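You operate a simulated robot arm through the tools that you are given. There is no shell and no other tool. Be economical: measure what you need, move in short steps, check, and stop when the job is done.

The job below is to be done with a simulated robot arm. You get a single attempt, and the scene is never put back.

## Task
Trim the charger to 29 volts by the multimeter.
Fine: dial on V first, red probe in the red jack, black in the black.

The check looks at the end state, three seconds after you hand in, the way a careful person would. Anything else that was tipped, shoved, dropped, spilled or broken makes it a failure.

## Robot
A 6-joint arm with a two-finger parallel gripper, fixed in place. Base frame: the origin is at the foot of the arm, x ahead of it, y to its left, z up. Lengths are in cm, angles in rad, forces in N, time in s.
Its first joint turns from -1.152 to 1.152 rad. Payload 2.1 kg.
The tool frame sits at the grasp point between the pads (the TCP): z along the fingers, y along the line on which they close. The tips reach 3 cm beyond it. The gripper opens to 9.4 cm. The fingers are 2.8 cm wide and 1 cm thick; the gripper's body (5 by 9.6 cm) begins 5.5 cm behind the TCP.
Orientation is that of the tool frame in the base frame, as [roll, pitch, yaw] about the fixed x, y, z axes, in that order (R = Rz(yaw) Ry(pitch) Rx(roll)). With the fingers straight down and closing along the base's y, the tool's x points along the base's -x, its y along +y and its z along -z.

## Interface
- The arm moves only by the tool nudge_tool. Its argument "moves" is a list of rows, each a list of 7 numbers: the shift along the tool's x, y, z in cm, then the turn, a rotation vector about the tool's x, y, z in rad, then the gripper command, from -1 (fully open) to 1 (shut), values between in proportion. In form: [[dx, dy, dz, rx, ry, rz, grip], ...]. A call has 1 to 8 rows; each row is the pose to reach, as a shift and turn from the pose commanded when the call began, along the tool's axes at that moment. Rows are played at 5 a second. More than 5 cm and 0.15 rad between two rows, or a gripper value outside its range, and nothing of the call is played. A pose out of reach is approached as far as the arm can. The call stops where the force on the tool passes 40 N (or 10 N more than at its start, if that is more) or the arm is blocked; 0.2 s more then pass. Each finger travels about 7.2 cm/s and halts on what it meets, pressing with about 32 N; the grip force reading is that of the motor and also rises with nothing between the fingers. The clock runs only during rows and for 0.2 s after the last one: add rows that repeat a pose to give the fingers time. The reply holds the time, the measured pose of the TCP, the force on the tool along the base axes, the opening and the grip force, in the units named above and with some noise.
- Cameras (640 x 400 px; columns grow to the right, rows downward): "scene" is fixed at [5.24, -36.97, 48.64]; the picture's right is [0.79, -0.61, 0.00], its down [-0.34, -0.43, -0.84] and it looks along [0.51, 0.66, -0.55] (base axes); focal length 214 px, centre (320, 200). "wrist" rides on the gripper at [-3.7, 0, -5.8] in the tool frame; the picture's right is [0.00, -1.00, 0.00], its down [0.97, 0.00, -0.24] and it looks along [0.24, 0.00, 0.97] (tool axes); focal length 218 px, centre (320, 200). There is no depth. A picture from a camera that has moved, and an enlarged one, comes with that camera's place and axes in the base frame and with its lens.
- snapshot(camera): a new picture of that camera. The clock stands still meanwhile.
- enlarge(camera, box): a new picture of the part [left, top, right, bottom] of that camera's present view, enlarged. The clock stands still meanwhile.
- hand_in(): hands the job in; it is judged then, once.

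Go step by step. Nothing tells you positions but the pictures and the camera data: compare them with the known pose of the tool, close in by small moves and look again before you grip or let go. The budget is 120 turns and 76 pictures, counting those below and the enlarged ones. Unless the task says otherwise, let go and move clear before handing in, and close with one line.

The tools are called after "Request:" as name(argument=value, ...) on one line, values as JSON. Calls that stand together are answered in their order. nudge_tool: Moves the arm, as the interface text tells. Its arguments: {"type":"object","properties":{"moves":{"type":"array","items":{"type":"array","items":{"type":"number"}}}},"required":["moves"]} The other tools are called the same way: snapshot (camera) takes a picture; enlarge (camera, box) takes an enlarged picture of a part of a camera's view; hand_in () hands the job in.

At the start:

```text
time: 0.0
ee_pos: [26.27, -15.21, 43.35]
orientation: [-3.141, 0.0, -3.14]
ft_force: [0.0, 0.3, 0.2]
width: 9.4
grasp_force: 0.1
```

scene: 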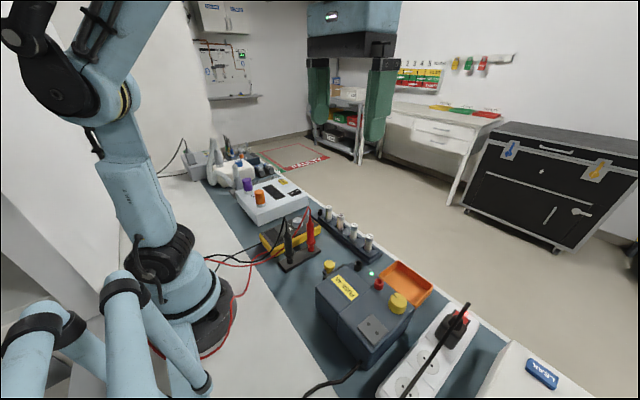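
wrist: 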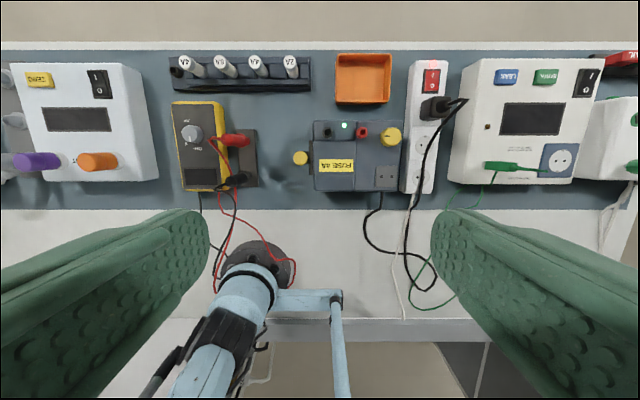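

I see a yellow multimeter with its probes in a holder beside it, and a charger with a yellow knob and black and red jacks. I'll look closer at both.

Request:
enlarge(camera="wrist", box=[150, 90, 290, 200])

Request:
enlarge(camera="wrist", box=[280, 100, 420, 200])

Request:
enlarge(camera="scene", box=[230, 180, 430, 380])

```text
3.64 times, centred on (220, 145) of wrist
camera zoom: at [29.98, -15.16, 49.04], right [0.0, -1.0, 0.0], down [-0.97, 0.0, 0.24], along [-0.24, 0.0, -0.97], focal length 794 px, centre (684, 400)
```

zoom: 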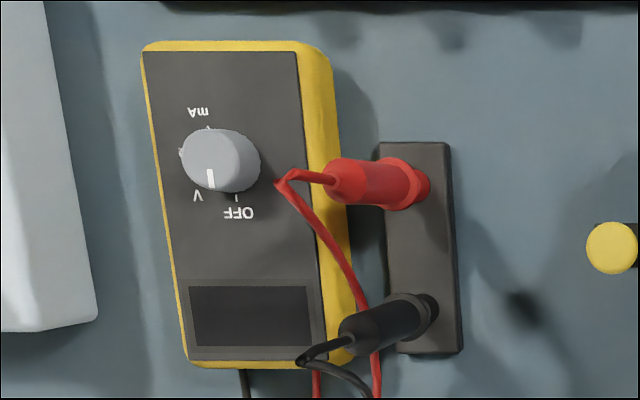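

```text
4.00 times, centred on (350, 150) of wrist
camera zoom: at [29.98, -15.16, 49.04], right [0.0, -1.0, 0.0], down [-0.97, 0.0, 0.24], along [-0.24, 0.0, -0.97], focal length 873 px, centre (200, 400)
```

zoom: 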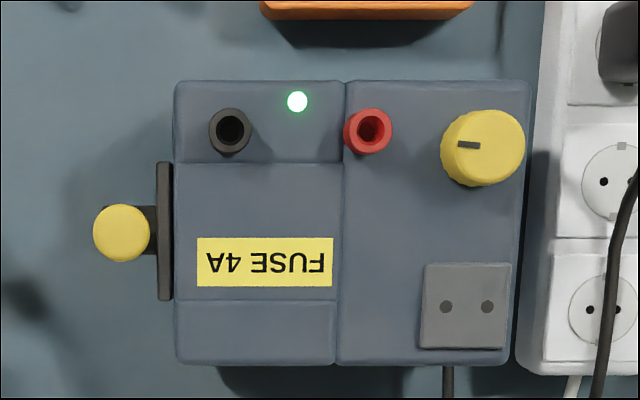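

```text
2.00 times, centred on (330, 280) of scene
camera zoom: at [5.24, -36.97, 48.64], right [0.79, -0.61, 0.0], down [-0.34, -0.43, -0.84], along [0.51, 0.66, -0.55], focal length 429 px, centre (300, 40)
```

zoom: 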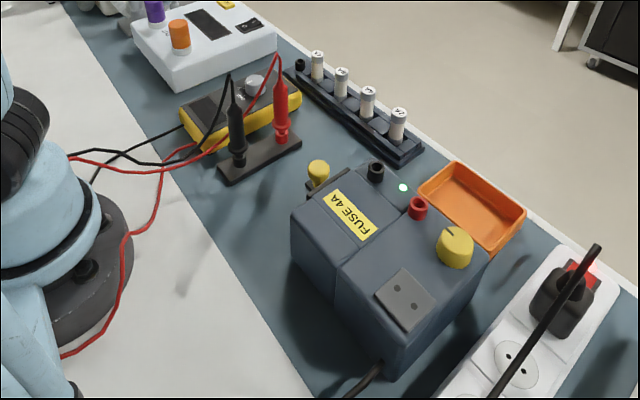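

The multimeter dial is at about (32, 7) and the charger is near y = -20. I'll move above the multimeter at a safe height for a closer look.

Request:
nudge_tool(moves=[[-0.5, 3.5, 2, 0, 0, 0, -1], [-1, 7, 4, 0, 0, 0, -1], [-1.5, 10.5, 6, 0, 0, 0, -1], [-2, 14, 8, 0, 0, 0, -1], [-2.5, 17.5, 10, 0, 0, 0, -1], [-3, 20, 13, 0, 0, 0, -1], [-3.5, 21, 16, 0, 0, 0, -1], [-3.5, 21, 17, 0, 0, 0, -1]])

Request:
snapshot(camera="wrist")

```text
time: 1.8
ee_pos: [29.87, 5.97, 26.27]
orientation: [3.141, -0.001, -3.141]
ft_force: [0.2, -0.8, -0.1]
width: 9.4
grasp_force: 0.0
```

```text
70 pictures are left
camera wrist: at [33.54, 6.0, 32.06], right [0.0, -1.0, 0.0], down [-0.97, 0.0, 0.24], along [-0.24, 0.0, -0.97], focal length 218 px, centre (320, 200)
```

wrist: 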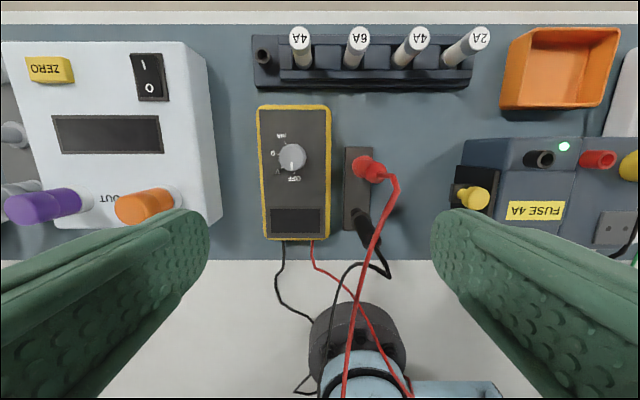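

Request:
enlarge(camera="wrist", box=[240, 100, 400, 250])

Request:
enlarge(camera="wrist", box=[260, 125, 325, 190])

Request:
enlarge(camera="wrist", box=[440, 120, 640, 250])

Request:
enlarge(camera="scene", box=[240, 195, 340, 285])

```text
2.67 times, centred on (320, 175) of wrist
camera zoom: at [33.54, 6.0, 32.06], right [0.0, -1.0, 0.0], down [-0.97, 0.0, 0.24], along [-0.24, 0.0, -0.97], focal length 582 px, centre (320, 267)
```

zoom: 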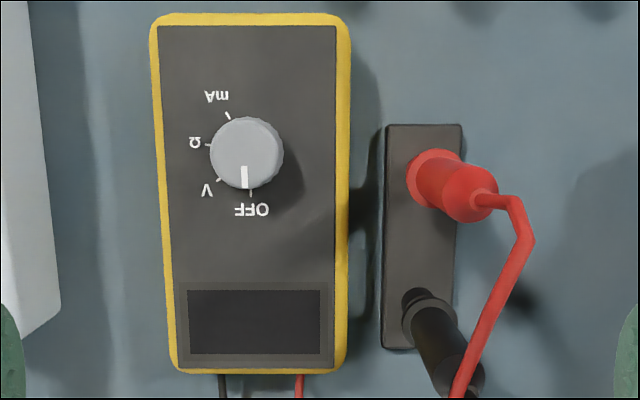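

```text
6.15 times, centred on (292, 158) of wrist
camera zoom: at [33.54, 6.0, 32.06], right [0.0, -1.0, 0.0], down [-0.97, 0.0, 0.24], along [-0.24, 0.0, -0.97], focal length 1343 px, centre (489, 462)
```

zoom: 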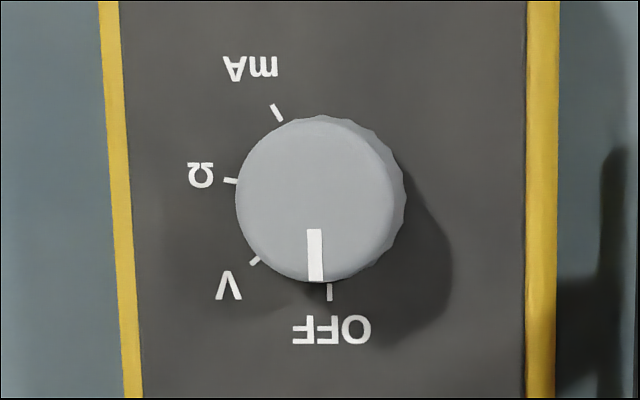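

```text
3.08 times, centred on (540, 185) of wrist
camera zoom: at [33.54, 6.0, 32.06], right [0.0, -1.0, 0.0], down [-0.97, 0.0, 0.24], along [-0.24, 0.0, -0.97], focal length 672 px, centre (-357, 246)
```

zoom: 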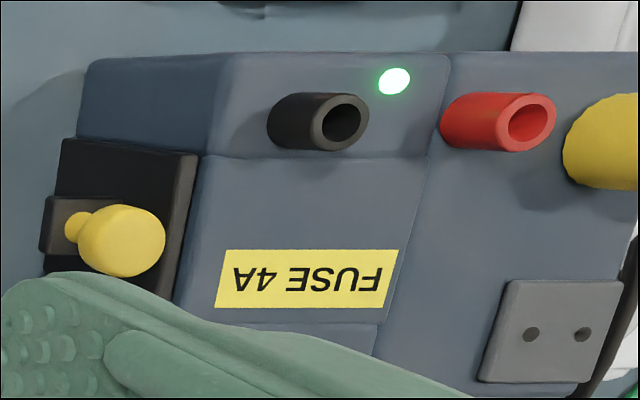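

```text
4.44 times, centred on (290, 240) of scene
camera zoom: at [5.24, -36.97, 48.64], right [0.79, -0.61, 0.0], down [-0.34, -0.43, -0.84], along [0.51, 0.66, -0.55], focal length 953 px, centre (453, 22)
```

zoom: 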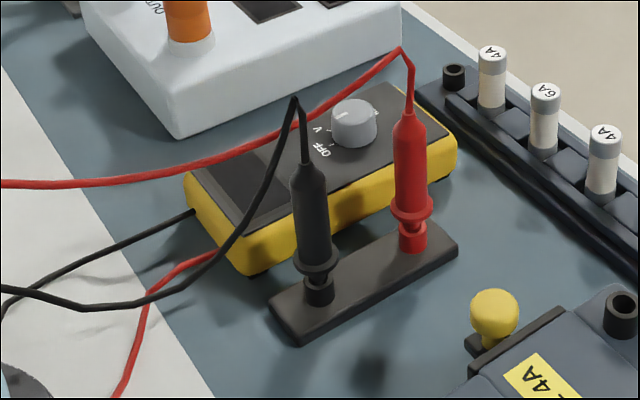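

Height estimates from the views disagree with the stated surface height, so I'll calibrate by viewing the gripper itself from the scene camera.

Request:
snapshot(camera="scene")

```text
65 pictures are left
```

scene: 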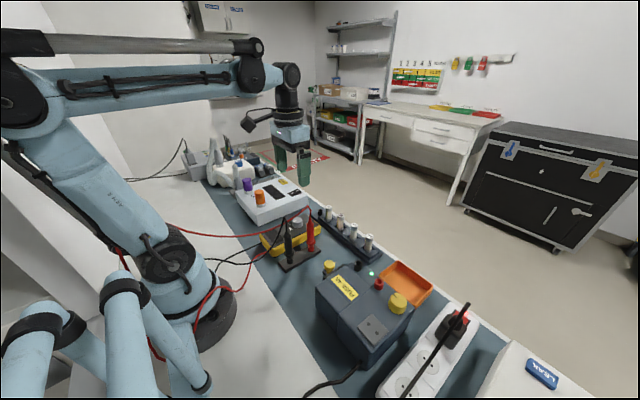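

The scene camera matches the tool pose, so I trust it: the dial's top is near (32.3, 9.15, 6.7). I'll move above it with the fingers partly closed.

Request:
nudge_tool(moves=[[-1, 1.5, 3, 0, 0, 0, -0.5], [-2, 3.2, 6, 0, 0, 0, -0.1], [-2.45, 3.2, 9, 0, 0, 0, -0.1], [-2.45, 3.2, 12, 0, 0, 0, -0.1], [-2.45, 3.2, 12, 0, 0, 0, -0.1]])

Request:
snapshot(camera="wrist")

Request:
enlarge(camera="scene", box=[240, 175, 340, 265])

```text
time: 3.0
ee_pos: [32.14, 9.08, 14.44]
orientation: [3.141, 0.001, 3.14]
ft_force: [-0.4, -0.2, -0.7]
width: 5.18
grasp_force: 0.0
```

```text
64 pictures are left
camera wrist: at [35.77, 9.09, 20.18], right [0.0, -1.0, 0.0], down [-0.97, 0.0, 0.24], along [-0.24, 0.0, -0.97], focal length 218 px, centre (320, 200)
```

wrist: 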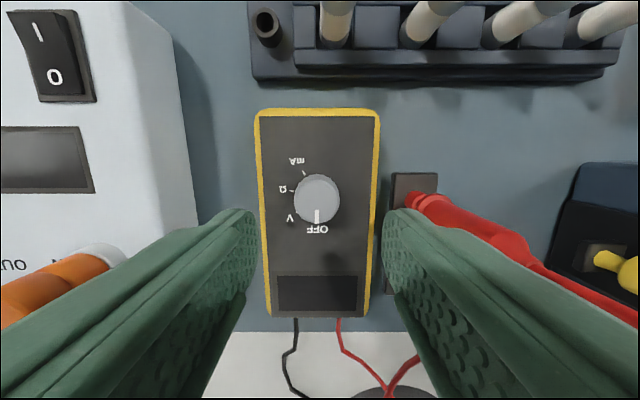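

```text
4.44 times, centred on (290, 220) of scene
camera zoom: at [5.24, -36.97, 48.64], right [0.79, -0.61, 0.0], down [-0.34, -0.43, -0.84], along [0.51, 0.66, -0.55], focal length 953 px, centre (453, 111)
```

zoom: 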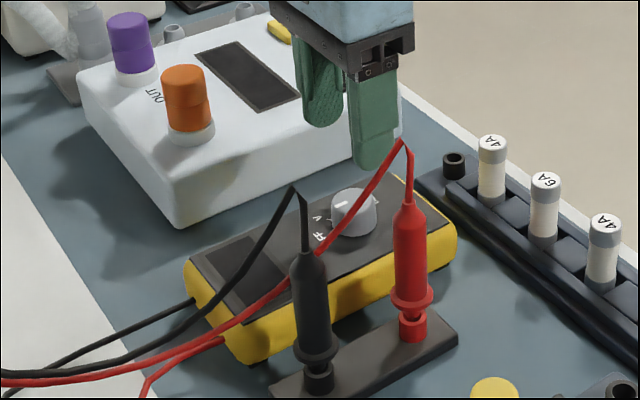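

The knob is centred near (32.5, 9.25). I'll descend to tip height of about 7 and check again.

Request:
nudge_tool(moves=[[-0.3, 0.15, 1.5, 0, 0, 0, -0.1], [-0.35, 0.15, 3, 0, 0, 0, -0.1], [-0.35, 0.15, 4.2, 0, 0, 0, -0.1]])

Request:
snapshot(camera="wrist")

Request:
enlarge(camera="scene", box=[260, 190, 330, 250])

```text
time: 3.8
ee_pos: [32.36, 9.05, 10.2]
orientation: [3.141, 0.0, 3.141]
ft_force: [0.4, -0.2, 0.0]
width: 5.19
grasp_force: 0.0
```

```text
62 pictures are left
camera wrist: at [36.11, 9.19, 15.88], right [0.0, -1.0, 0.0], down [-0.97, 0.0, 0.24], along [-0.24, 0.0, -0.97], focal length 218 px, centre (320, 200)
```

wrist: 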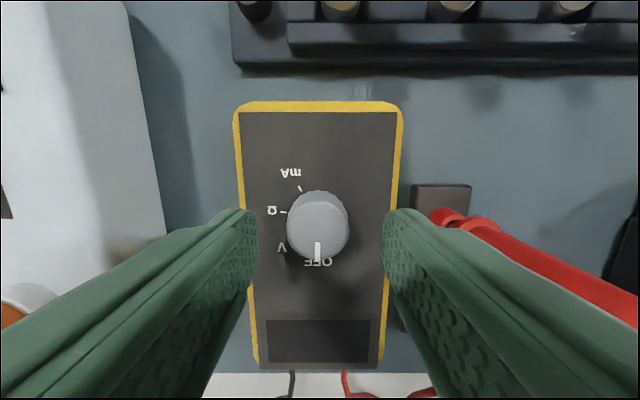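

```text
6.67 times, centred on (295, 220) of scene
camera zoom: at [5.24, -36.97, 48.64], right [0.79, -0.61, 0.0], down [-0.34, -0.43, -0.84], along [0.51, 0.66, -0.55], focal length 1430 px, centre (487, 67)
```

zoom: 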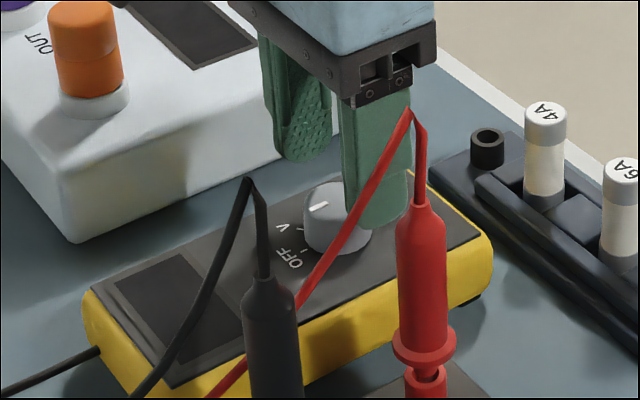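

Tips aren't yet level with the knob. I'll go down another 1.5 cm and check.

Request:
nudge_tool(moves=[[0, 0, 0.8, 0, 0, 0, -0.1], [0, 0, 1.6, 0, 0, 0, -0.1]])

Request:
snapshot(camera="wrist")

Request:
enlarge(camera="scene", box=[260, 190, 330, 250])

```text
time: 4.4
ee_pos: [32.43, 9.06, 8.61]
orientation: [-3.142, -0.001, -3.141]
ft_force: [0.3, 0.6, -0.8]
width: 5.18
grasp_force: 0.1
```

```text
60 pictures are left
camera wrist: at [36.18, 9.11, 14.23], right [0.0, -1.0, 0.0], down [-0.97, 0.0, 0.24], along [-0.24, 0.0, -0.97], focal length 218 px, centre (320, 200)
```

wrist: 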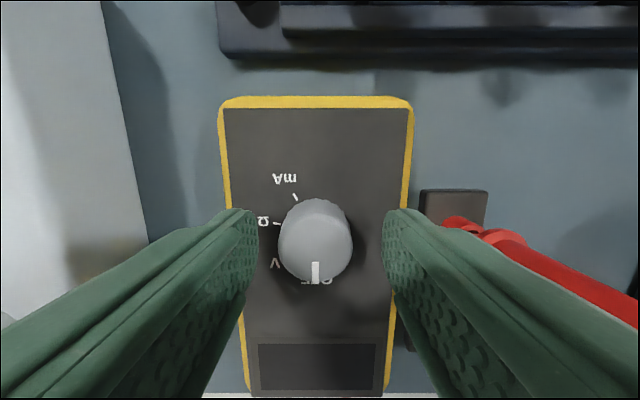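

```text
6.67 times, centred on (295, 220) of scene
camera zoom: at [5.24, -36.97, 48.64], right [0.79, -0.61, 0.0], down [-0.34, -0.43, -0.84], along [0.51, 0.66, -0.55], focal length 1430 px, centre (487, 67)
```

zoom: 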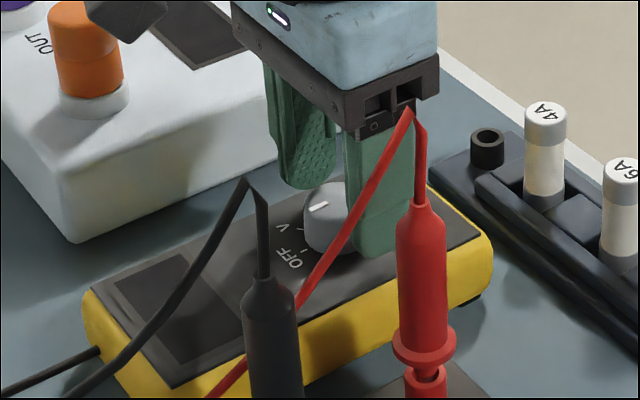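

The fingers straddle the knob, which sits about 0.2 cm to the +y side. I'll shift, lower 0.6 cm and close gently.

Request:
nudge_tool(moves=[[0, 0.18, 0.3, 0, 0, 0, -0.1], [0, 0.18, 0.6, 0, 0, 0, -0.1], [0, 0.18, 0.6, 0, 0, 0, 0.1], [0, 0.18, 0.6, 0, 0, 0, 0.3], [0, 0.18, 0.6, 0, 0, 0, 0.45], [0, 0.18, 0.6, 0, 0, 0, 0.45]])

Request:
snapshot(camera="wrist")

```text
time: 5.8
ee_pos: [32.65, 9.24, 7.79]
orientation: [-3.141, 0.001, -3.141]
ft_force: [2.5, 0.3, -3.7]
width: 3.08
grasp_force: 45.0
```

```text
58 pictures are left
camera wrist: at [36.22, 9.3, 13.61], right [0.0, -1.0, 0.0], down [-0.97, 0.0, 0.24], along [-0.24, 0.0, -0.97], focal length 218 px, centre (320, 200)
```

wrist: 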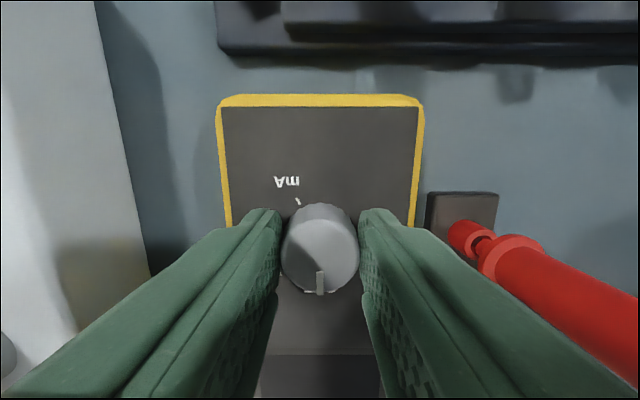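

The knob is held with width 3.08. I'll turn it clockwise about 0.85 rad towards V.

Request:
nudge_tool(moves=[[0, 0, 0, 0, 0, 0.13, 0.45], [0, 0, 0, 0, 0, 0.26, 0.45], [0, 0, 0, 0, 0, 0.39, 0.45], [0, 0, 0, 0, 0, 0.52, 0.45], [0, 0, 0, 0, 0, 0.65, 0.45], [0, 0, 0, 0, 0, 0.75, 0.45], [0, 0, 0, 0, 0, 0.85, 0.45], [0, 0, 0, 0, 0, 0.85, 0.45]])

Request:
enlarge(camera="scene", box=[260, 190, 330, 250])

Request:
snapshot(camera="wrist")

```text
time: 7.5
ee_pos: [32.47, 8.91, 7.91]
orientation: [-3.131, 0.004, 2.291]
ft_force: [-1.0, -0.3, -3.7]
width: 3.07
grasp_force: 45.5
stopped in row 8: the force on the tool passed its limit (the readings are from after the stop); the commanded pose is now the measured one
```

```text
6.67 times, centred on (295, 220) of scene
camera zoom: at [5.25, -36.97, 48.64], right [0.79, -0.61, 0.0], down [-0.34, -0.43, -0.84], along [0.51, 0.66, -0.55], focal length 1430 px, centre (487, 67)
```

zoom: 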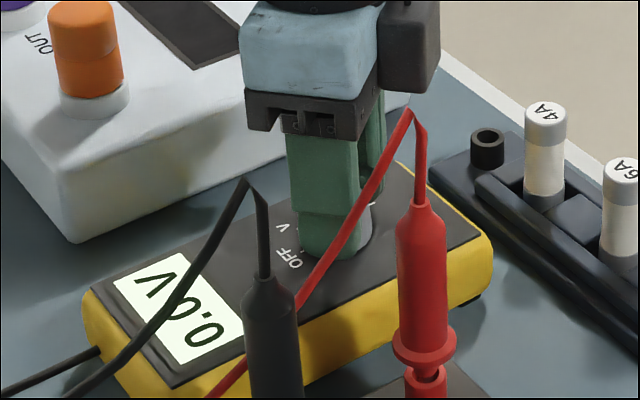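

```text
56 pictures are left
camera wrist: at [34.91, 6.37, 13.63], right [-0.75, -0.66, 0.01], down [-0.64, 0.73, 0.24], along [-0.17, 0.17, -0.97], focal length 218 px, centre (320, 200)
```

wrist: 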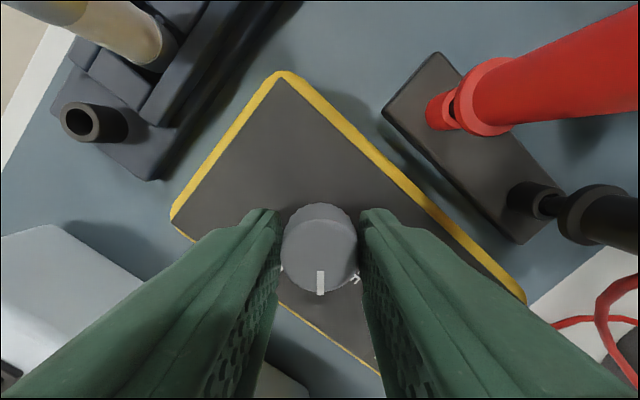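

The display shows 0.0 V, so the dial is on V. I'll let go, rise and look.

Request:
nudge_tool(moves=[[0, 0, 0, 0, 0, 0, 0.15], [0, 0, 0, 0, 0, 0, -0.05], [0, 0, 0, 0, 0, 0, -0.05], [0, 0, -3, 0, 0, 0, -0.05], [0, 0, -7, 0, 0, 0, -0.05], [0, 0, -11, 0, 0, 0, -0.05], [0, 0, -13, 0, 0, 0, -0.05], [0, 0, -13, 0, 0, 0, -0.05]])

Request:
nudge_tool(moves=[[0, 0, 0, 0, 0, -0.14, -0.1], [0, 0, 0, 0, 0, -0.28, -0.1], [0, 0, 0, 0, 0, -0.42, -0.1], [0, 0, 0, 0, 0, -0.56, -0.1], [0, 0, 0, 0, 0, -0.7, -0.1], [0, 0, 0, 0, 0, -0.84, -0.1], [0, 0, 0, 0, 0, -0.84, -0.1]])

Request:
snapshot(camera="wrist")

Request:
enlarge(camera="scene", box=[240, 190, 350, 290])

```text
time: 9.3
ee_pos: [32.41, 9.4, 20.89]
orientation: [-3.13, 0.003, 2.29]
ft_force: [0.1, 0.2, 0.4]
width: 4.94
grasp_force: 0.0
```

```text
time: 10.9
ee_pos: [32.47, 9.19, 20.81]
orientation: [-3.132, -0.008, 3.132]
ft_force: [0.5, 0.7, -0.8]
width: 5.16
grasp_force: 0.0
```

```text
55 pictures are left
camera wrist: at [36.2, 9.28, 26.6], right [-0.01, -1.0, 0.01], down [-0.97, 0.01, 0.25], along [-0.25, -0.01, -0.97], focal length 218 px, centre (320, 200)
```

wrist: 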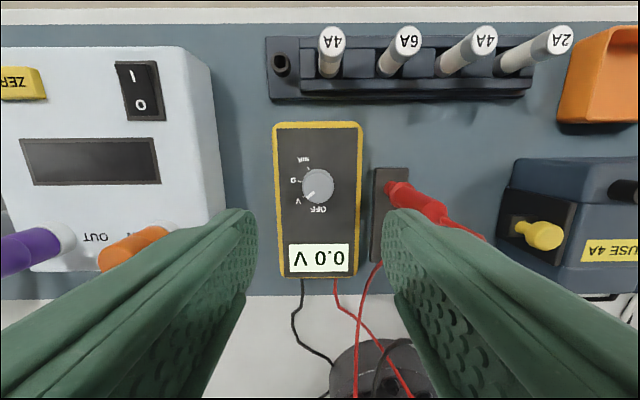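

```text
4.00 times, centred on (295, 240) of scene
camera zoom: at [5.24, -36.97, 48.64], right [0.79, -0.61, 0.0], down [-0.34, -0.43, -0.84], along [0.51, 0.66, -0.55], focal length 858 px, centre (420, 40)
```

zoom: 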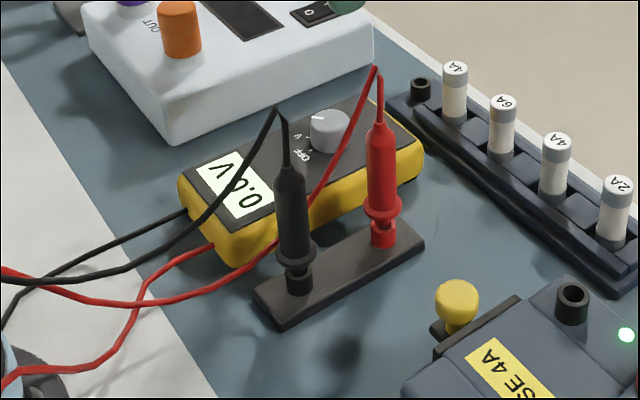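

Dial is on V. The red probe stands near (30.7, 0.3), its ring at z of about 4.7 and the handle top at about 12. I'll move above it.

Request:
nudge_tool(moves=[[0.3, -1.5, -1.5, 0, 0, 0, -0.1], [0.9, -5, -2, 0, 0, 0, -0.1], [1.7, -8.9, -2, 0, 0, 0, -0.1], [1.7, -8.9, -2, 0, 0, 0, -0.1]])

Request:
snapshot(camera="wrist")

Request:
enlarge(camera="scene", box=[240, 170, 350, 270])

```text
time: 11.9
ee_pos: [30.6, 0.23, 22.95]
orientation: [-3.13, -0.007, 3.13]
ft_force: [0.1, 0.2, 0.4]
width: 5.18
grasp_force: 0.0
```

```text
53 pictures are left
camera wrist: at [34.31, 0.45, 28.7], right [-0.01, -1.0, 0.01], down [-0.97, 0.01, 0.25], along [-0.25, -0.01, -0.97], focal length 218 px, centre (320, 200)
```

wrist: 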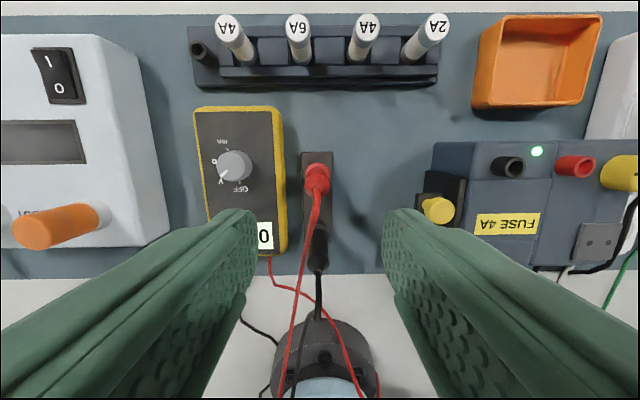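

```text
4.00 times, centred on (295, 220) of scene
camera zoom: at [5.24, -36.97, 48.64], right [0.79, -0.61, 0.0], down [-0.34, -0.43, -0.84], along [0.51, 0.66, -0.55], focal length 858 px, centre (420, 120)
```

zoom: 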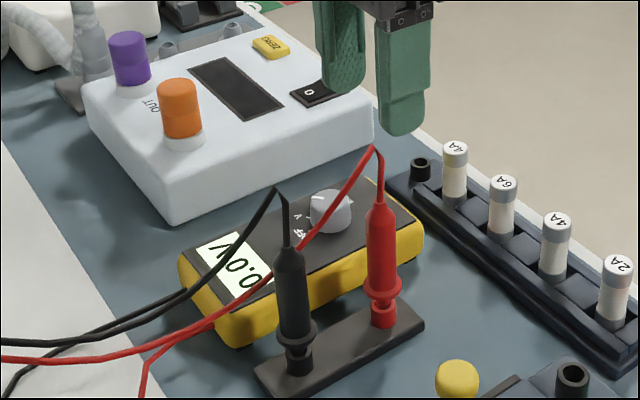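

Probe is nearly between the fingers. I'll square up the tool, shift slightly and view it enlarged.

Request:
nudge_tool(moves=[[0, 0.25, 1, -0.01, -0.008, -0.011, -0.1], [0, 0.25, 2, -0.01, -0.008, -0.011, -0.1], [0, 0.25, 2, -0.01, -0.008, -0.011, -0.1]])

Request:
enlarge(camera="wrist", box=[270, 130, 370, 230])

```text
time: 12.7
ee_pos: [30.73, 0.56, 21.0]
orientation: [-3.141, 0.002, 3.14]
ft_force: [1.3, -0.8, 0.6]
width: 5.15
grasp_force: 0.1
```

```text
4.00 times, centred on (320, 180) of wrist
camera zoom: at [34.35, 0.67, 26.7], right [0.0, -1.0, 0.0], down [-0.97, 0.0, 0.24], along [-0.24, 0.0, -0.97], focal length 873 px, centre (320, 280)
```

zoom: 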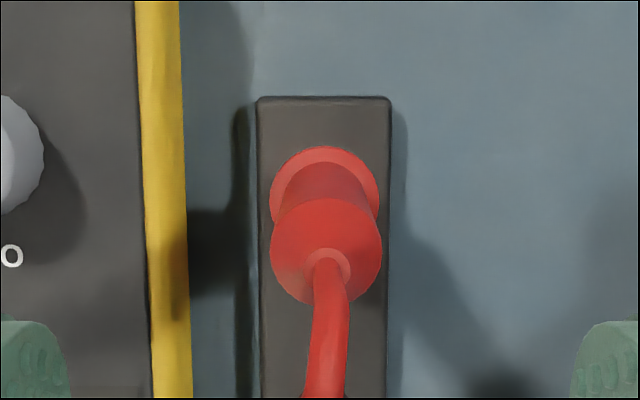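

Probe axis is about (31.1, 0.5). I'll descend around it, to TCP z of about 14 first.

Request:
nudge_tool(moves=[[-0.35, -0.08, 1, 0, 0, 0, -0.1], [-0.35, -0.08, 3, 0, 0, 0, -0.1], [-0.35, -0.08, 5, 0, 0, 0, -0.1], [-0.35, -0.08, 7, 0, 0, 0, -0.1], [-0.35, -0.08, 7, 0, 0, 0, -0.1]])

Request:
snapshot(camera="wrist")

Request:
enlarge(camera="scene", box=[250, 170, 350, 270])

```text
time: 13.9
ee_pos: [31.06, 0.52, 13.93]
orientation: [3.14, 0.002, -3.14]
ft_force: [0.1, 0.7, 0.0]
width: 5.17
grasp_force: 0.0
```

```text
50 pictures are left
camera wrist: at [34.77, 0.52, 19.71], right [0.0, -1.0, 0.0], down [-0.97, 0.0, 0.24], along [-0.24, 0.0, -0.97], focal length 218 px, centre (320, 200)
```

wrist: 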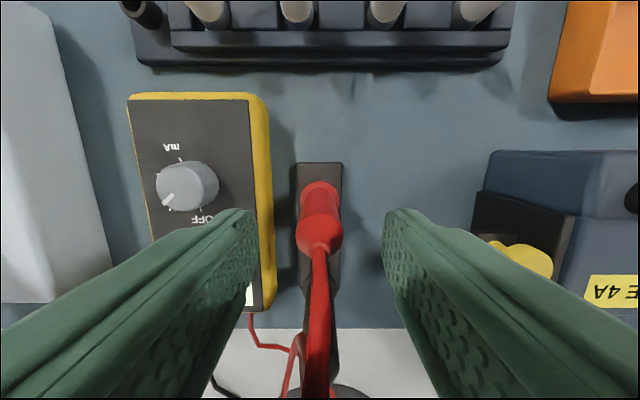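

```text
4.00 times, centred on (300, 220) of scene
camera zoom: at [5.24, -36.97, 48.64], right [0.79, -0.61, 0.0], down [-0.34, -0.43, -0.84], along [0.51, 0.66, -0.55], focal length 858 px, centre (400, 120)
```

zoom: 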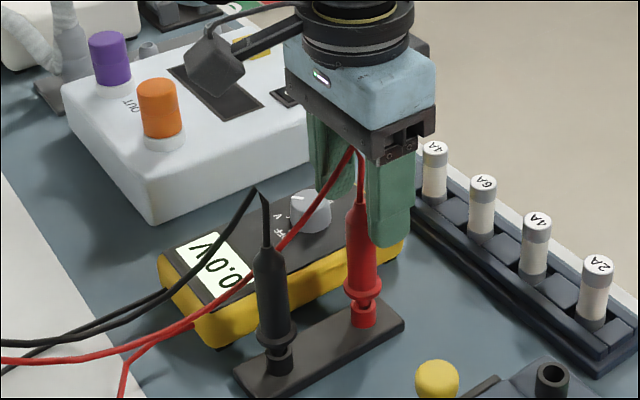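

Aligned with the handle. I'll go down 2.5 cm more and close on the handle.

Request:
nudge_tool(moves=[[0, 0, 1.3, 0, 0, 0, -0.1], [0, 0, 2.5, 0, 0, 0, -0.1], [0, 0, 2.5, 0, 0, 0, 0.2], [0, 0, 2.5, 0, 0, 0, 0.4], [0, 0, 2.5, 0, 0, 0, 0.65], [0, 0, 2.5, 0, 0, 0, 0.7], [0, 0, 2.5, 0, 0, 0, 0.7]])

Request:
snapshot(camera="wrist")

Request:
enlarge(camera="scene", box=[250, 170, 350, 270])

```text
time: 15.5
ee_pos: [31.21, 0.38, 11.53]
orientation: [3.139, 0.002, -3.141]
ft_force: [1.0, 6.3, -3.3]
width: 1.98
grasp_force: 32.1
```

```text
48 pictures are left
camera wrist: at [34.78, 0.52, 17.24], right [0.0, -1.0, 0.0], down [-0.97, 0.0, 0.24], along [-0.24, 0.0, -0.97], focal length 218 px, centre (320, 200)
```

wrist: 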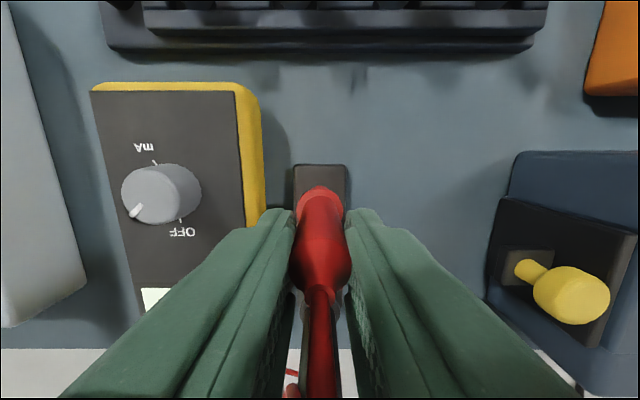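

```text
4.00 times, centred on (300, 220) of scene
camera zoom: at [5.24, -36.97, 48.64], right [0.79, -0.61, 0.0], down [-0.34, -0.43, -0.84], along [0.51, 0.66, -0.55], focal length 858 px, centre (400, 120)
```

zoom: 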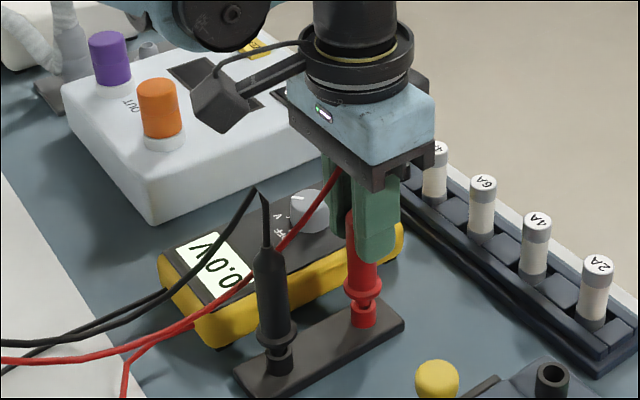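

Handle is gripped. I'll lift straight up.

Request:
nudge_tool(moves=[[0, 0, -1, 0, 0, 0, 0.8], [0, 0, -2.5, 0, 0, 0, 0.8], [0, 0, -4.5, 0, 0, 0, 0.8], [0, 0, -7, 0, 0, 0, 0.8], [0, 0, -9.5, 0, 0, 0, 0.8], [0, 0, -12, 0, 0, 0, 0.8], [0, 0, -12, 0, 0, 0, 0.8]])

Request:
snapshot(camera="scene")

Request:
enlarge(camera="scene", box=[250, 130, 370, 250])

```text
time: 17.1
ee_pos: [31.03, 0.69, 23.63]
orientation: [3.141, 0.003, 3.141]
ft_force: [-0.7, 0.2, -0.3]
width: 1.98
grasp_force: 32.2
```

```text
46 pictures are left
```

scene: 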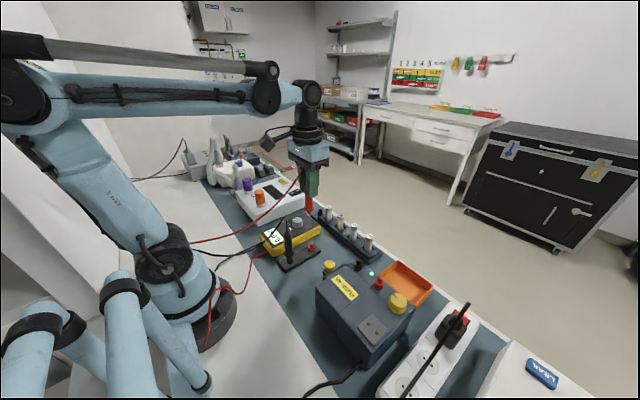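

```text
3.33 times, centred on (310, 190) of scene
camera zoom: at [5.24, -36.97, 48.64], right [0.79, -0.61, 0.0], down [-0.34, -0.43, -0.84], along [0.51, 0.66, -0.55], focal length 715 px, centre (353, 233)
```

zoom: 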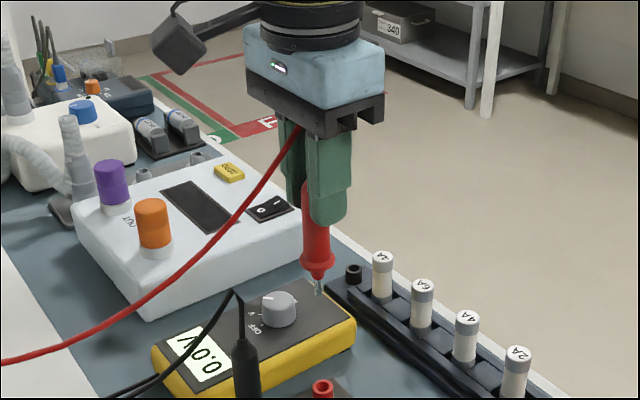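

The red probe is out, with its tip about 10.5 cm below the TCP. I'll carry it over to the charger's red jack, estimated at (32.3, -22.5), top z about 9.

Request:
nudge_tool(moves=[[0, -3.5, 0, 0, 0, 0, 0.8], [-0.2, -7, 0, 0, 0, 0, 0.8], [-0.4, -10.5, 0, 0, 0, 0, 0.8], [-0.6, -14, 0, 0, 0, 0, 0.8], [-0.6, -17.5, 0, 0, 0, 0, 0.8], [-0.6, -20.5, 0, 0, 0, 0, 0.8], [-0.6, -22.5, 0, 0, 0, 0, 0.8], [-0.6, -22.5, 0, 0, 0, 0, 0.8]])

Request:
snapshot(camera="wrist")

Request:
snapshot(camera="scene")

```text
time: 18.9
ee_pos: [31.81, -21.97, 23.45]
orientation: [3.141, 0.002, -3.14]
ft_force: [0.0, -0.1, -0.7]
width: 1.9
grasp_force: 32.0
```

```text
44 pictures are left
camera wrist: at [35.41, -22.05, 29.28], right [0.0, -1.0, 0.0], down [-0.97, 0.0, 0.24], along [-0.24, 0.0, -0.97], focal length 218 px, centre (320, 200)
```

wrist: 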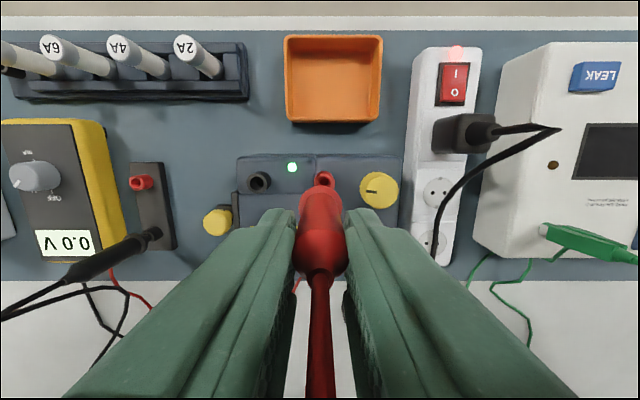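

```text
43 pictures are left
```

scene: 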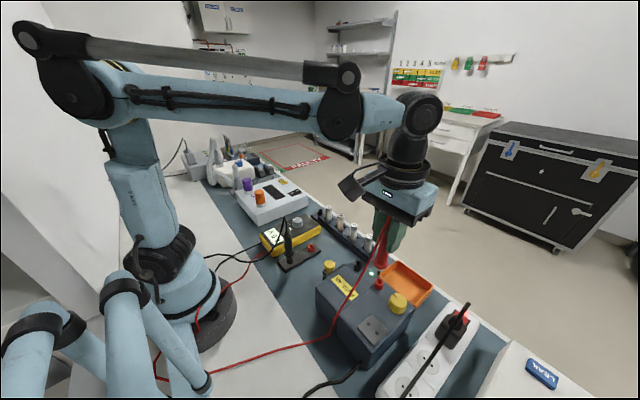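

Request:
enlarge(camera="wrist", box=[270, 150, 370, 250])

Request:
enlarge(camera="scene", box=[340, 210, 430, 310])

```text
4.00 times, centred on (320, 200) of wrist
camera zoom: at [35.41, -22.05, 29.28], right [0.0, -1.0, 0.0], down [-0.97, 0.0, 0.24], along [-0.24, 0.0, -0.97], focal length 873 px, centre (320, 200)
```

zoom: 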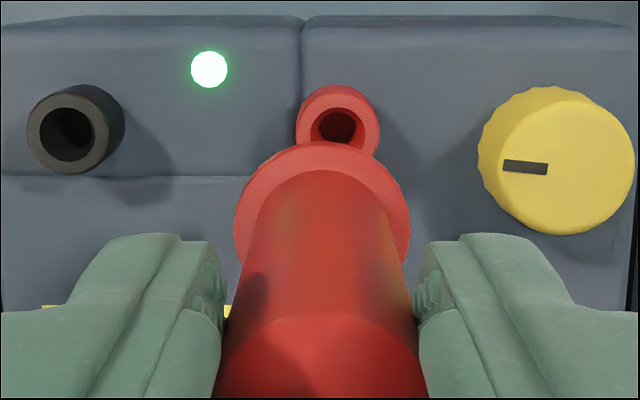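

```text
4.00 times, centred on (385, 260) of scene
camera zoom: at [5.24, -36.97, 48.64], right [0.79, -0.61, 0.0], down [-0.34, -0.43, -0.84], along [0.51, 0.66, -0.55], focal length 858 px, centre (60, -40)
```

zoom: 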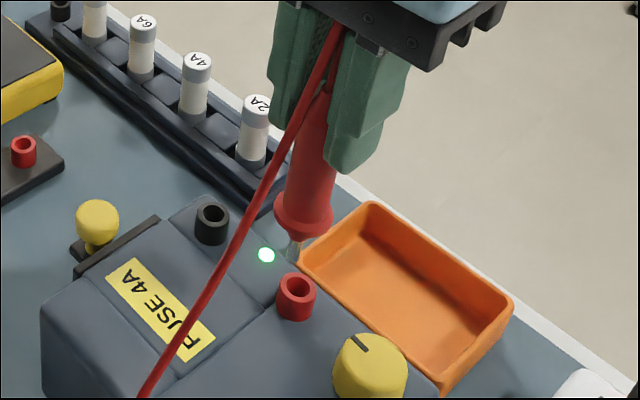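

The probe hangs vertical on the tool axis; the jack is about 0.55 ahead and 0.36 to -y of it. I'll shift there and lower to just above the jack.

Request:
nudge_tool(moves=[[-0.3, -0.2, 0.5, 0, 0, 0, 0.8], [-0.55, -0.36, 1, 0, 0, 0, 0.8], [-0.55, -0.36, 2, 0, 0, 0, 0.8], [-0.55, -0.36, 2, 0, 0, 0, 0.8]])

Request:
enlarge(camera="wrist", box=[270, 150, 370, 250])

Request:
enlarge(camera="scene", box=[355, 230, 405, 300])

```text
time: 19.9
ee_pos: [32.36, -22.44, 21.51]
orientation: [-3.141, 0.001, -3.141]
ft_force: [-0.5, 0.6, -0.9]
width: 1.93
grasp_force: 31.7
```

```text
4.00 times, centred on (320, 200) of wrist
camera zoom: at [35.97, -22.35, 27.22], right [0.0, -1.0, 0.0], down [-0.97, 0.0, 0.24], along [-0.24, 0.0, -0.97], focal length 873 px, centre (320, 200)
```

zoom: 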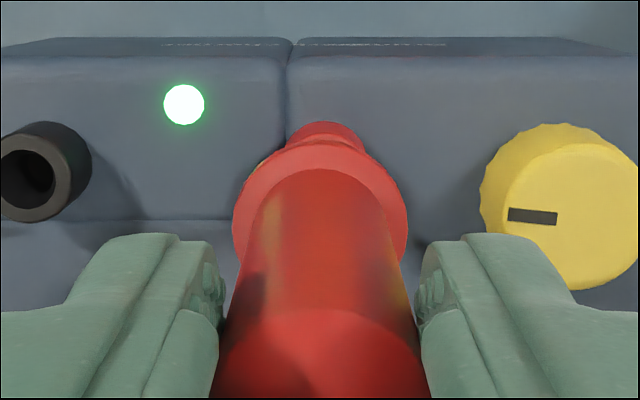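

```text
5.71 times, centred on (380, 265) of scene
camera zoom: at [5.24, -36.97, 48.64], right [0.79, -0.61, 0.0], down [-0.34, -0.43, -0.84], along [0.51, 0.66, -0.55], focal length 1226 px, centre (-23, -171)
```

zoom: 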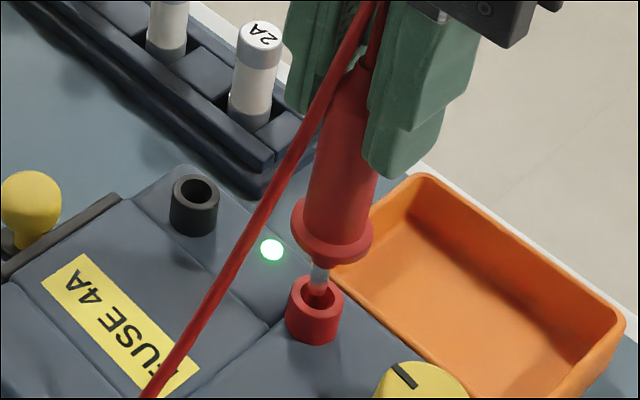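

The tip looks right at the jack mouth in both views. I'll make a tiny correction and lower gently, watching the force.

Request:
nudge_tool(moves=[[0.04, -0.09, 0, 0, 0, 0, 0.8], [0.04, -0.09, 0.3, 0, 0, 0, 0.8], [0.04, -0.09, 0.6, 0, 0, 0, 0.8], [0.04, -0.09, 0.9, 0, 0, 0, 0.8]])

Request:
enlarge(camera="scene", box=[355, 230, 405, 300])

```text
time: 20.9
ee_pos: [32.12, -22.56, 20.62]
orientation: [3.141, 0.001, -3.141]
ft_force: [0.0, -0.1, -0.1]
width: 1.93
grasp_force: 31.9
```

```text
5.71 times, centred on (380, 265) of scene
camera zoom: at [5.24, -36.97, 48.64], right [0.79, -0.61, 0.0], down [-0.34, -0.43, -0.84], along [0.51, 0.66, -0.55], focal length 1226 px, centre (-23, -171)
```

zoom: 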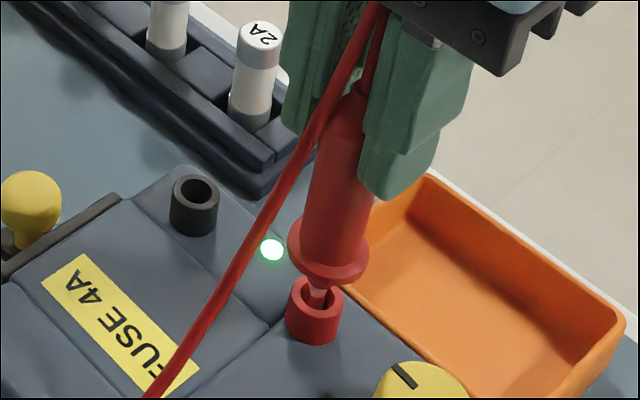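

No contact force and the near rim hides the tip, so it's entering. I'll continue down slowly.

Request:
nudge_tool(moves=[[0, 0, 0.3, 0, 0, 0, 0.8], [0, 0, 0.6, 0, 0, 0, 0.8], [0, 0, 0.9, 0, 0, 0, 0.8], [0, 0, 1.2, 0, 0, 0, 0.8]])

Request:
enlarge(camera="scene", box=[355, 230, 405, 300])

Request:
enlarge(camera="wrist", box=[270, 150, 370, 250])

```text
time: 22.0
ee_pos: [32.21, -22.5, 19.45]
orientation: [-3.141, 0.003, -3.141]
ft_force: [0.5, 0.4, 9.1]
width: 1.86
grasp_force: 31.8
stopped in row 4: the force on the tool passed its limit (the readings are from after the stop); the commanded pose is now the measured one
```

```text
5.71 times, centred on (380, 265) of scene
camera zoom: at [5.24, -36.97, 48.65], right [0.79, -0.61, 0.0], down [-0.34, -0.43, -0.84], along [0.51, 0.66, -0.55], focal length 1226 px, centre (-23, -171)
```

zoom: 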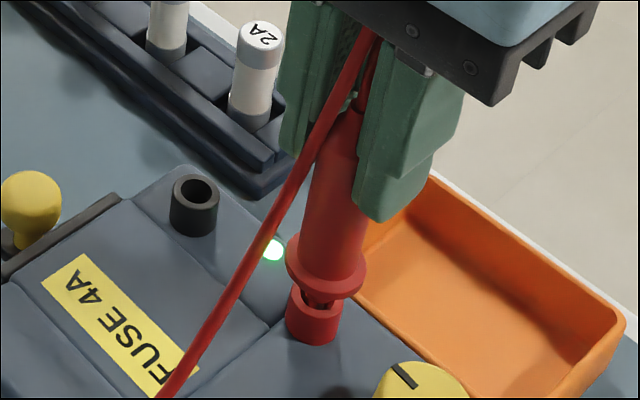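

```text
4.00 times, centred on (320, 200) of wrist
camera zoom: at [35.91, -22.45, 25.29], right [0.0, -1.0, 0.0], down [-0.97, 0.0, 0.24], along [-0.24, 0.0, -0.97], focal length 873 px, centre (320, 200)
```

zoom: 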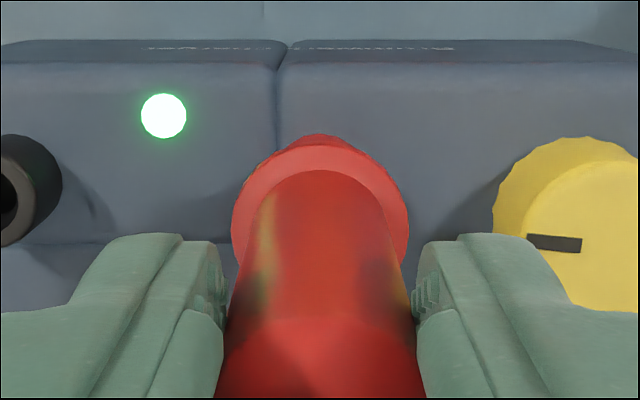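

It has gone in about 2 cm and bottomed. I'll release and rise.

Request:
nudge_tool(moves=[[0, 0, 0, 0, 0, 0, 0.5], [0, 0, 0, 0, 0, 0, 0.2], [0, 0, 0, 0, 0, 0, 0], [0, 0, 0, 0, 0, 0, 0], [0, 0, -3, 0, 0, 0, 0], [0, 0, -6, 0, 0, 0, 0], [0, 0, -10, 0, 0, 0, 0], [0, 0, -10, 0, 0, 0, 0]])

Request:
enlarge(camera="scene", box=[330, 220, 430, 310])

Request:
snapshot(camera="wrist")

```text
time: 23.8
ee_pos: [32.28, -22.65, 29.55]
orientation: [-3.141, 0.0, -3.141]
ft_force: [-0.8, -1.0, 1.1]
width: 4.71
grasp_force: 0.0
```

```text
4.44 times, centred on (380, 265) of scene
camera zoom: at [5.24, -36.97, 48.64], right [0.79, -0.61, 0.0], down [-0.34, -0.43, -0.84], along [0.51, 0.66, -0.55], focal length 953 px, centre (53, -89)
```

zoom: 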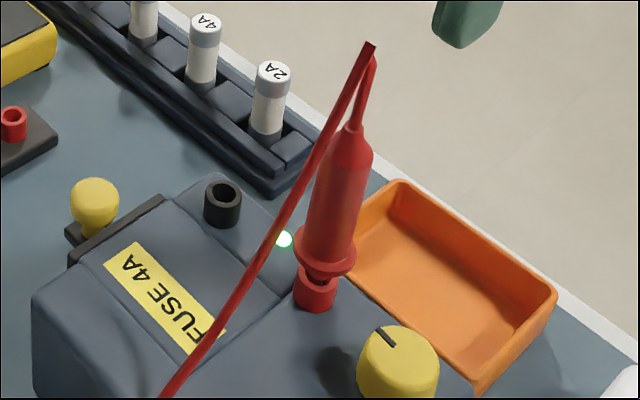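

```text
34 pictures are left
camera wrist: at [36.03, -22.52, 35.37], right [0.0, -1.0, 0.0], down [-0.97, 0.0, 0.24], along [-0.24, 0.0, -0.97], focal length 218 px, centre (320, 200)
```

wrist: 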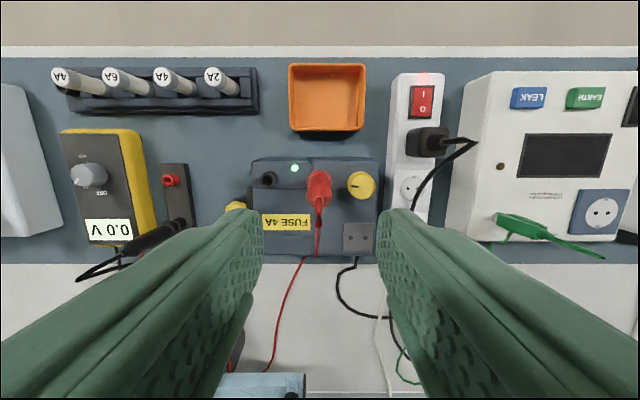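

Red probe is seated and upright. Now to the black probe, near (23.8, 0.5).

Request:
nudge_tool(moves=[[1, 3, 0, 0, 0, 0, -0.1], [2.3, 6.5, 0, 0, 0, 0, -0.1], [3.6, 10.5, 0, 0, 0, 0, -0.1], [4.9, 14.5, 0, 0, 0, 0, -0.1], [6.2, 18.5, 1, 0, 0, 0, -0.1], [7.5, 21.5, 3, 0, 0, 0, -0.1], [8.5, 23.1, 6, 0, 0, 0, -0.1], [8.5, 23.1, 8, 0, 0, 0, -0.1]])

Request:
enlarge(camera="wrist", box=[270, 130, 370, 230])

Request:
enlarge(camera="scene", box=[240, 190, 340, 280])

```text
time: 25.6
ee_pos: [23.66, 0.58, 21.26]
orientation: [-3.141, 0.003, 3.14]
ft_force: [0.4, 0.2, 1.3]
width: 5.16
grasp_force: 0.0
```

```text
4.00 times, centred on (320, 180) of wrist
camera zoom: at [27.43, 0.64, 27.07], right [0.0, -1.0, 0.0], down [-0.97, 0.0, 0.24], along [-0.24, 0.0, -0.97], focal length 873 px, centre (320, 280)
```

zoom: 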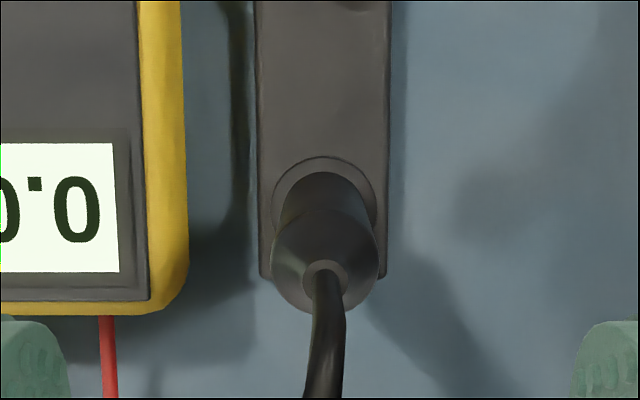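

```text
4.44 times, centred on (290, 235) of scene
camera zoom: at [5.24, -36.97, 48.64], right [0.79, -0.61, 0.0], down [-0.34, -0.43, -0.84], along [0.51, 0.66, -0.55], focal length 953 px, centre (453, 44)
```

zoom: 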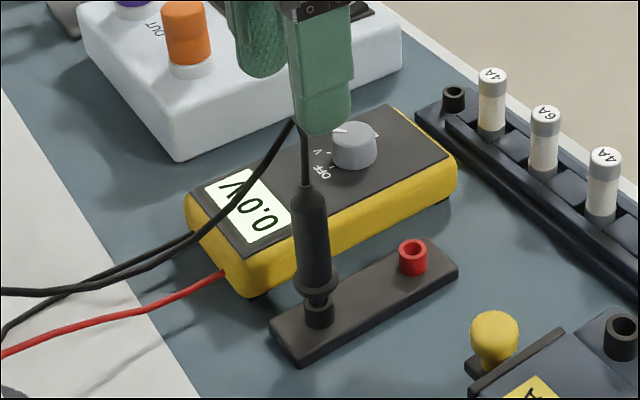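

Geometry matches the red one. I'll shift slightly, descend to z of about 11.5, and grip.

Request:
nudge_tool(moves=[[-0.2, -0.12, 1, 0, 0, 0, -0.1], [-0.2, -0.12, 3, 0, 0, 0, -0.1], [-0.2, -0.12, 5, 0, 0, 0, -0.1], [-0.2, -0.12, 7, 0, 0, 0, -0.1], [-0.2, -0.12, 7, 0, 0, 0, -0.1]])

Request:
snapshot(camera="wrist")

```text
time: 26.8
ee_pos: [23.84, 0.37, 14.39]
orientation: [3.14, 0.002, -3.141]
ft_force: [0.2, -0.2, -0.9]
width: 5.18
grasp_force: 0.1
```

```text
31 pictures are left
camera wrist: at [27.64, 0.4, 20.09], right [0.0, -1.0, 0.0], down [-0.97, 0.0, 0.24], along [-0.24, 0.0, -0.97], focal length 218 px, centre (320, 200)
```

wrist: 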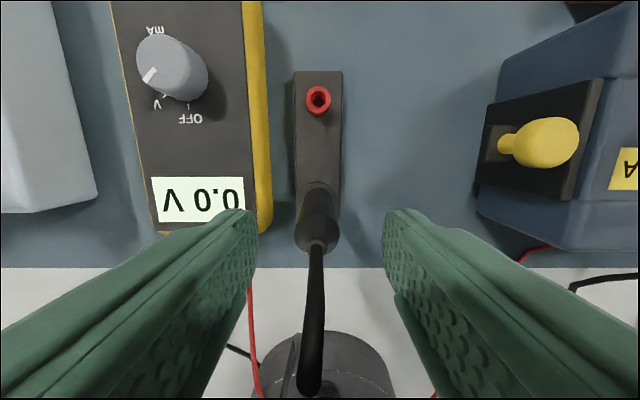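

Request:
nudge_tool(moves=[[0, 0.08, 1.4, 0, 0, 0, -0.1], [0, 0.08, 2.85, 0, 0, 0, -0.1], [0, 0.08, 2.85, 0, 0, 0, 0.2], [0, 0.08, 2.85, 0, 0, 0, 0.4], [0, 0.08, 2.85, 0, 0, 0, 0.65], [0, 0.08, 2.85, 0, 0, 0, 0.75], [0, 0.08, 2.85, 0, 0, 0, 0.8]])

Request:
nudge_tool(moves=[[0, 0, -1, 0, 0, 0, 0.8], [0, 0, -2.5, 0, 0, 0, 0.8], [0, 0, -4.5, 0, 0, 0, 0.8], [0, 0, -7, 0, 0, 0, 0.8], [0, 0, -9.5, 0, 0, 0, 0.8], [0, 0, -12, 0, 0, 0, 0.8], [0, 0, -14, 0, 0, 0, 0.8], [0, 0, -14, 0, 0, 0, 0.8]])

Request:
enlarge(camera="scene", box=[230, 130, 350, 280])

```text
time: 28.4
ee_pos: [23.85, 0.57, 11.63]
orientation: [-3.139, 0.0, 3.14]
ft_force: [-0.1, -5.0, -2.7]
width: 1.97
grasp_force: 32.0
```

```text
time: 30.2
ee_pos: [23.99, 0.66, 25.61]
orientation: [-3.14, 0.002, 3.141]
ft_force: [0.2, -0.1, -0.6]
width: 1.97
grasp_force: 32.1
```

```text
2.67 times, centred on (290, 205) of scene
camera zoom: at [5.24, -36.97, 48.64], right [0.79, -0.61, 0.0], down [-0.34, -0.43, -0.84], along [0.51, 0.66, -0.55], focal length 572 px, centre (400, 187)
```

zoom: 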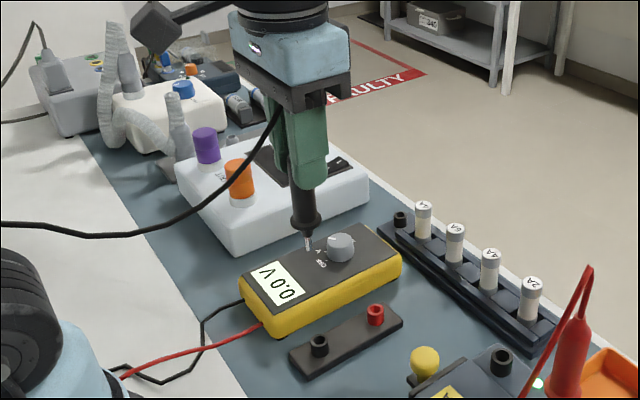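

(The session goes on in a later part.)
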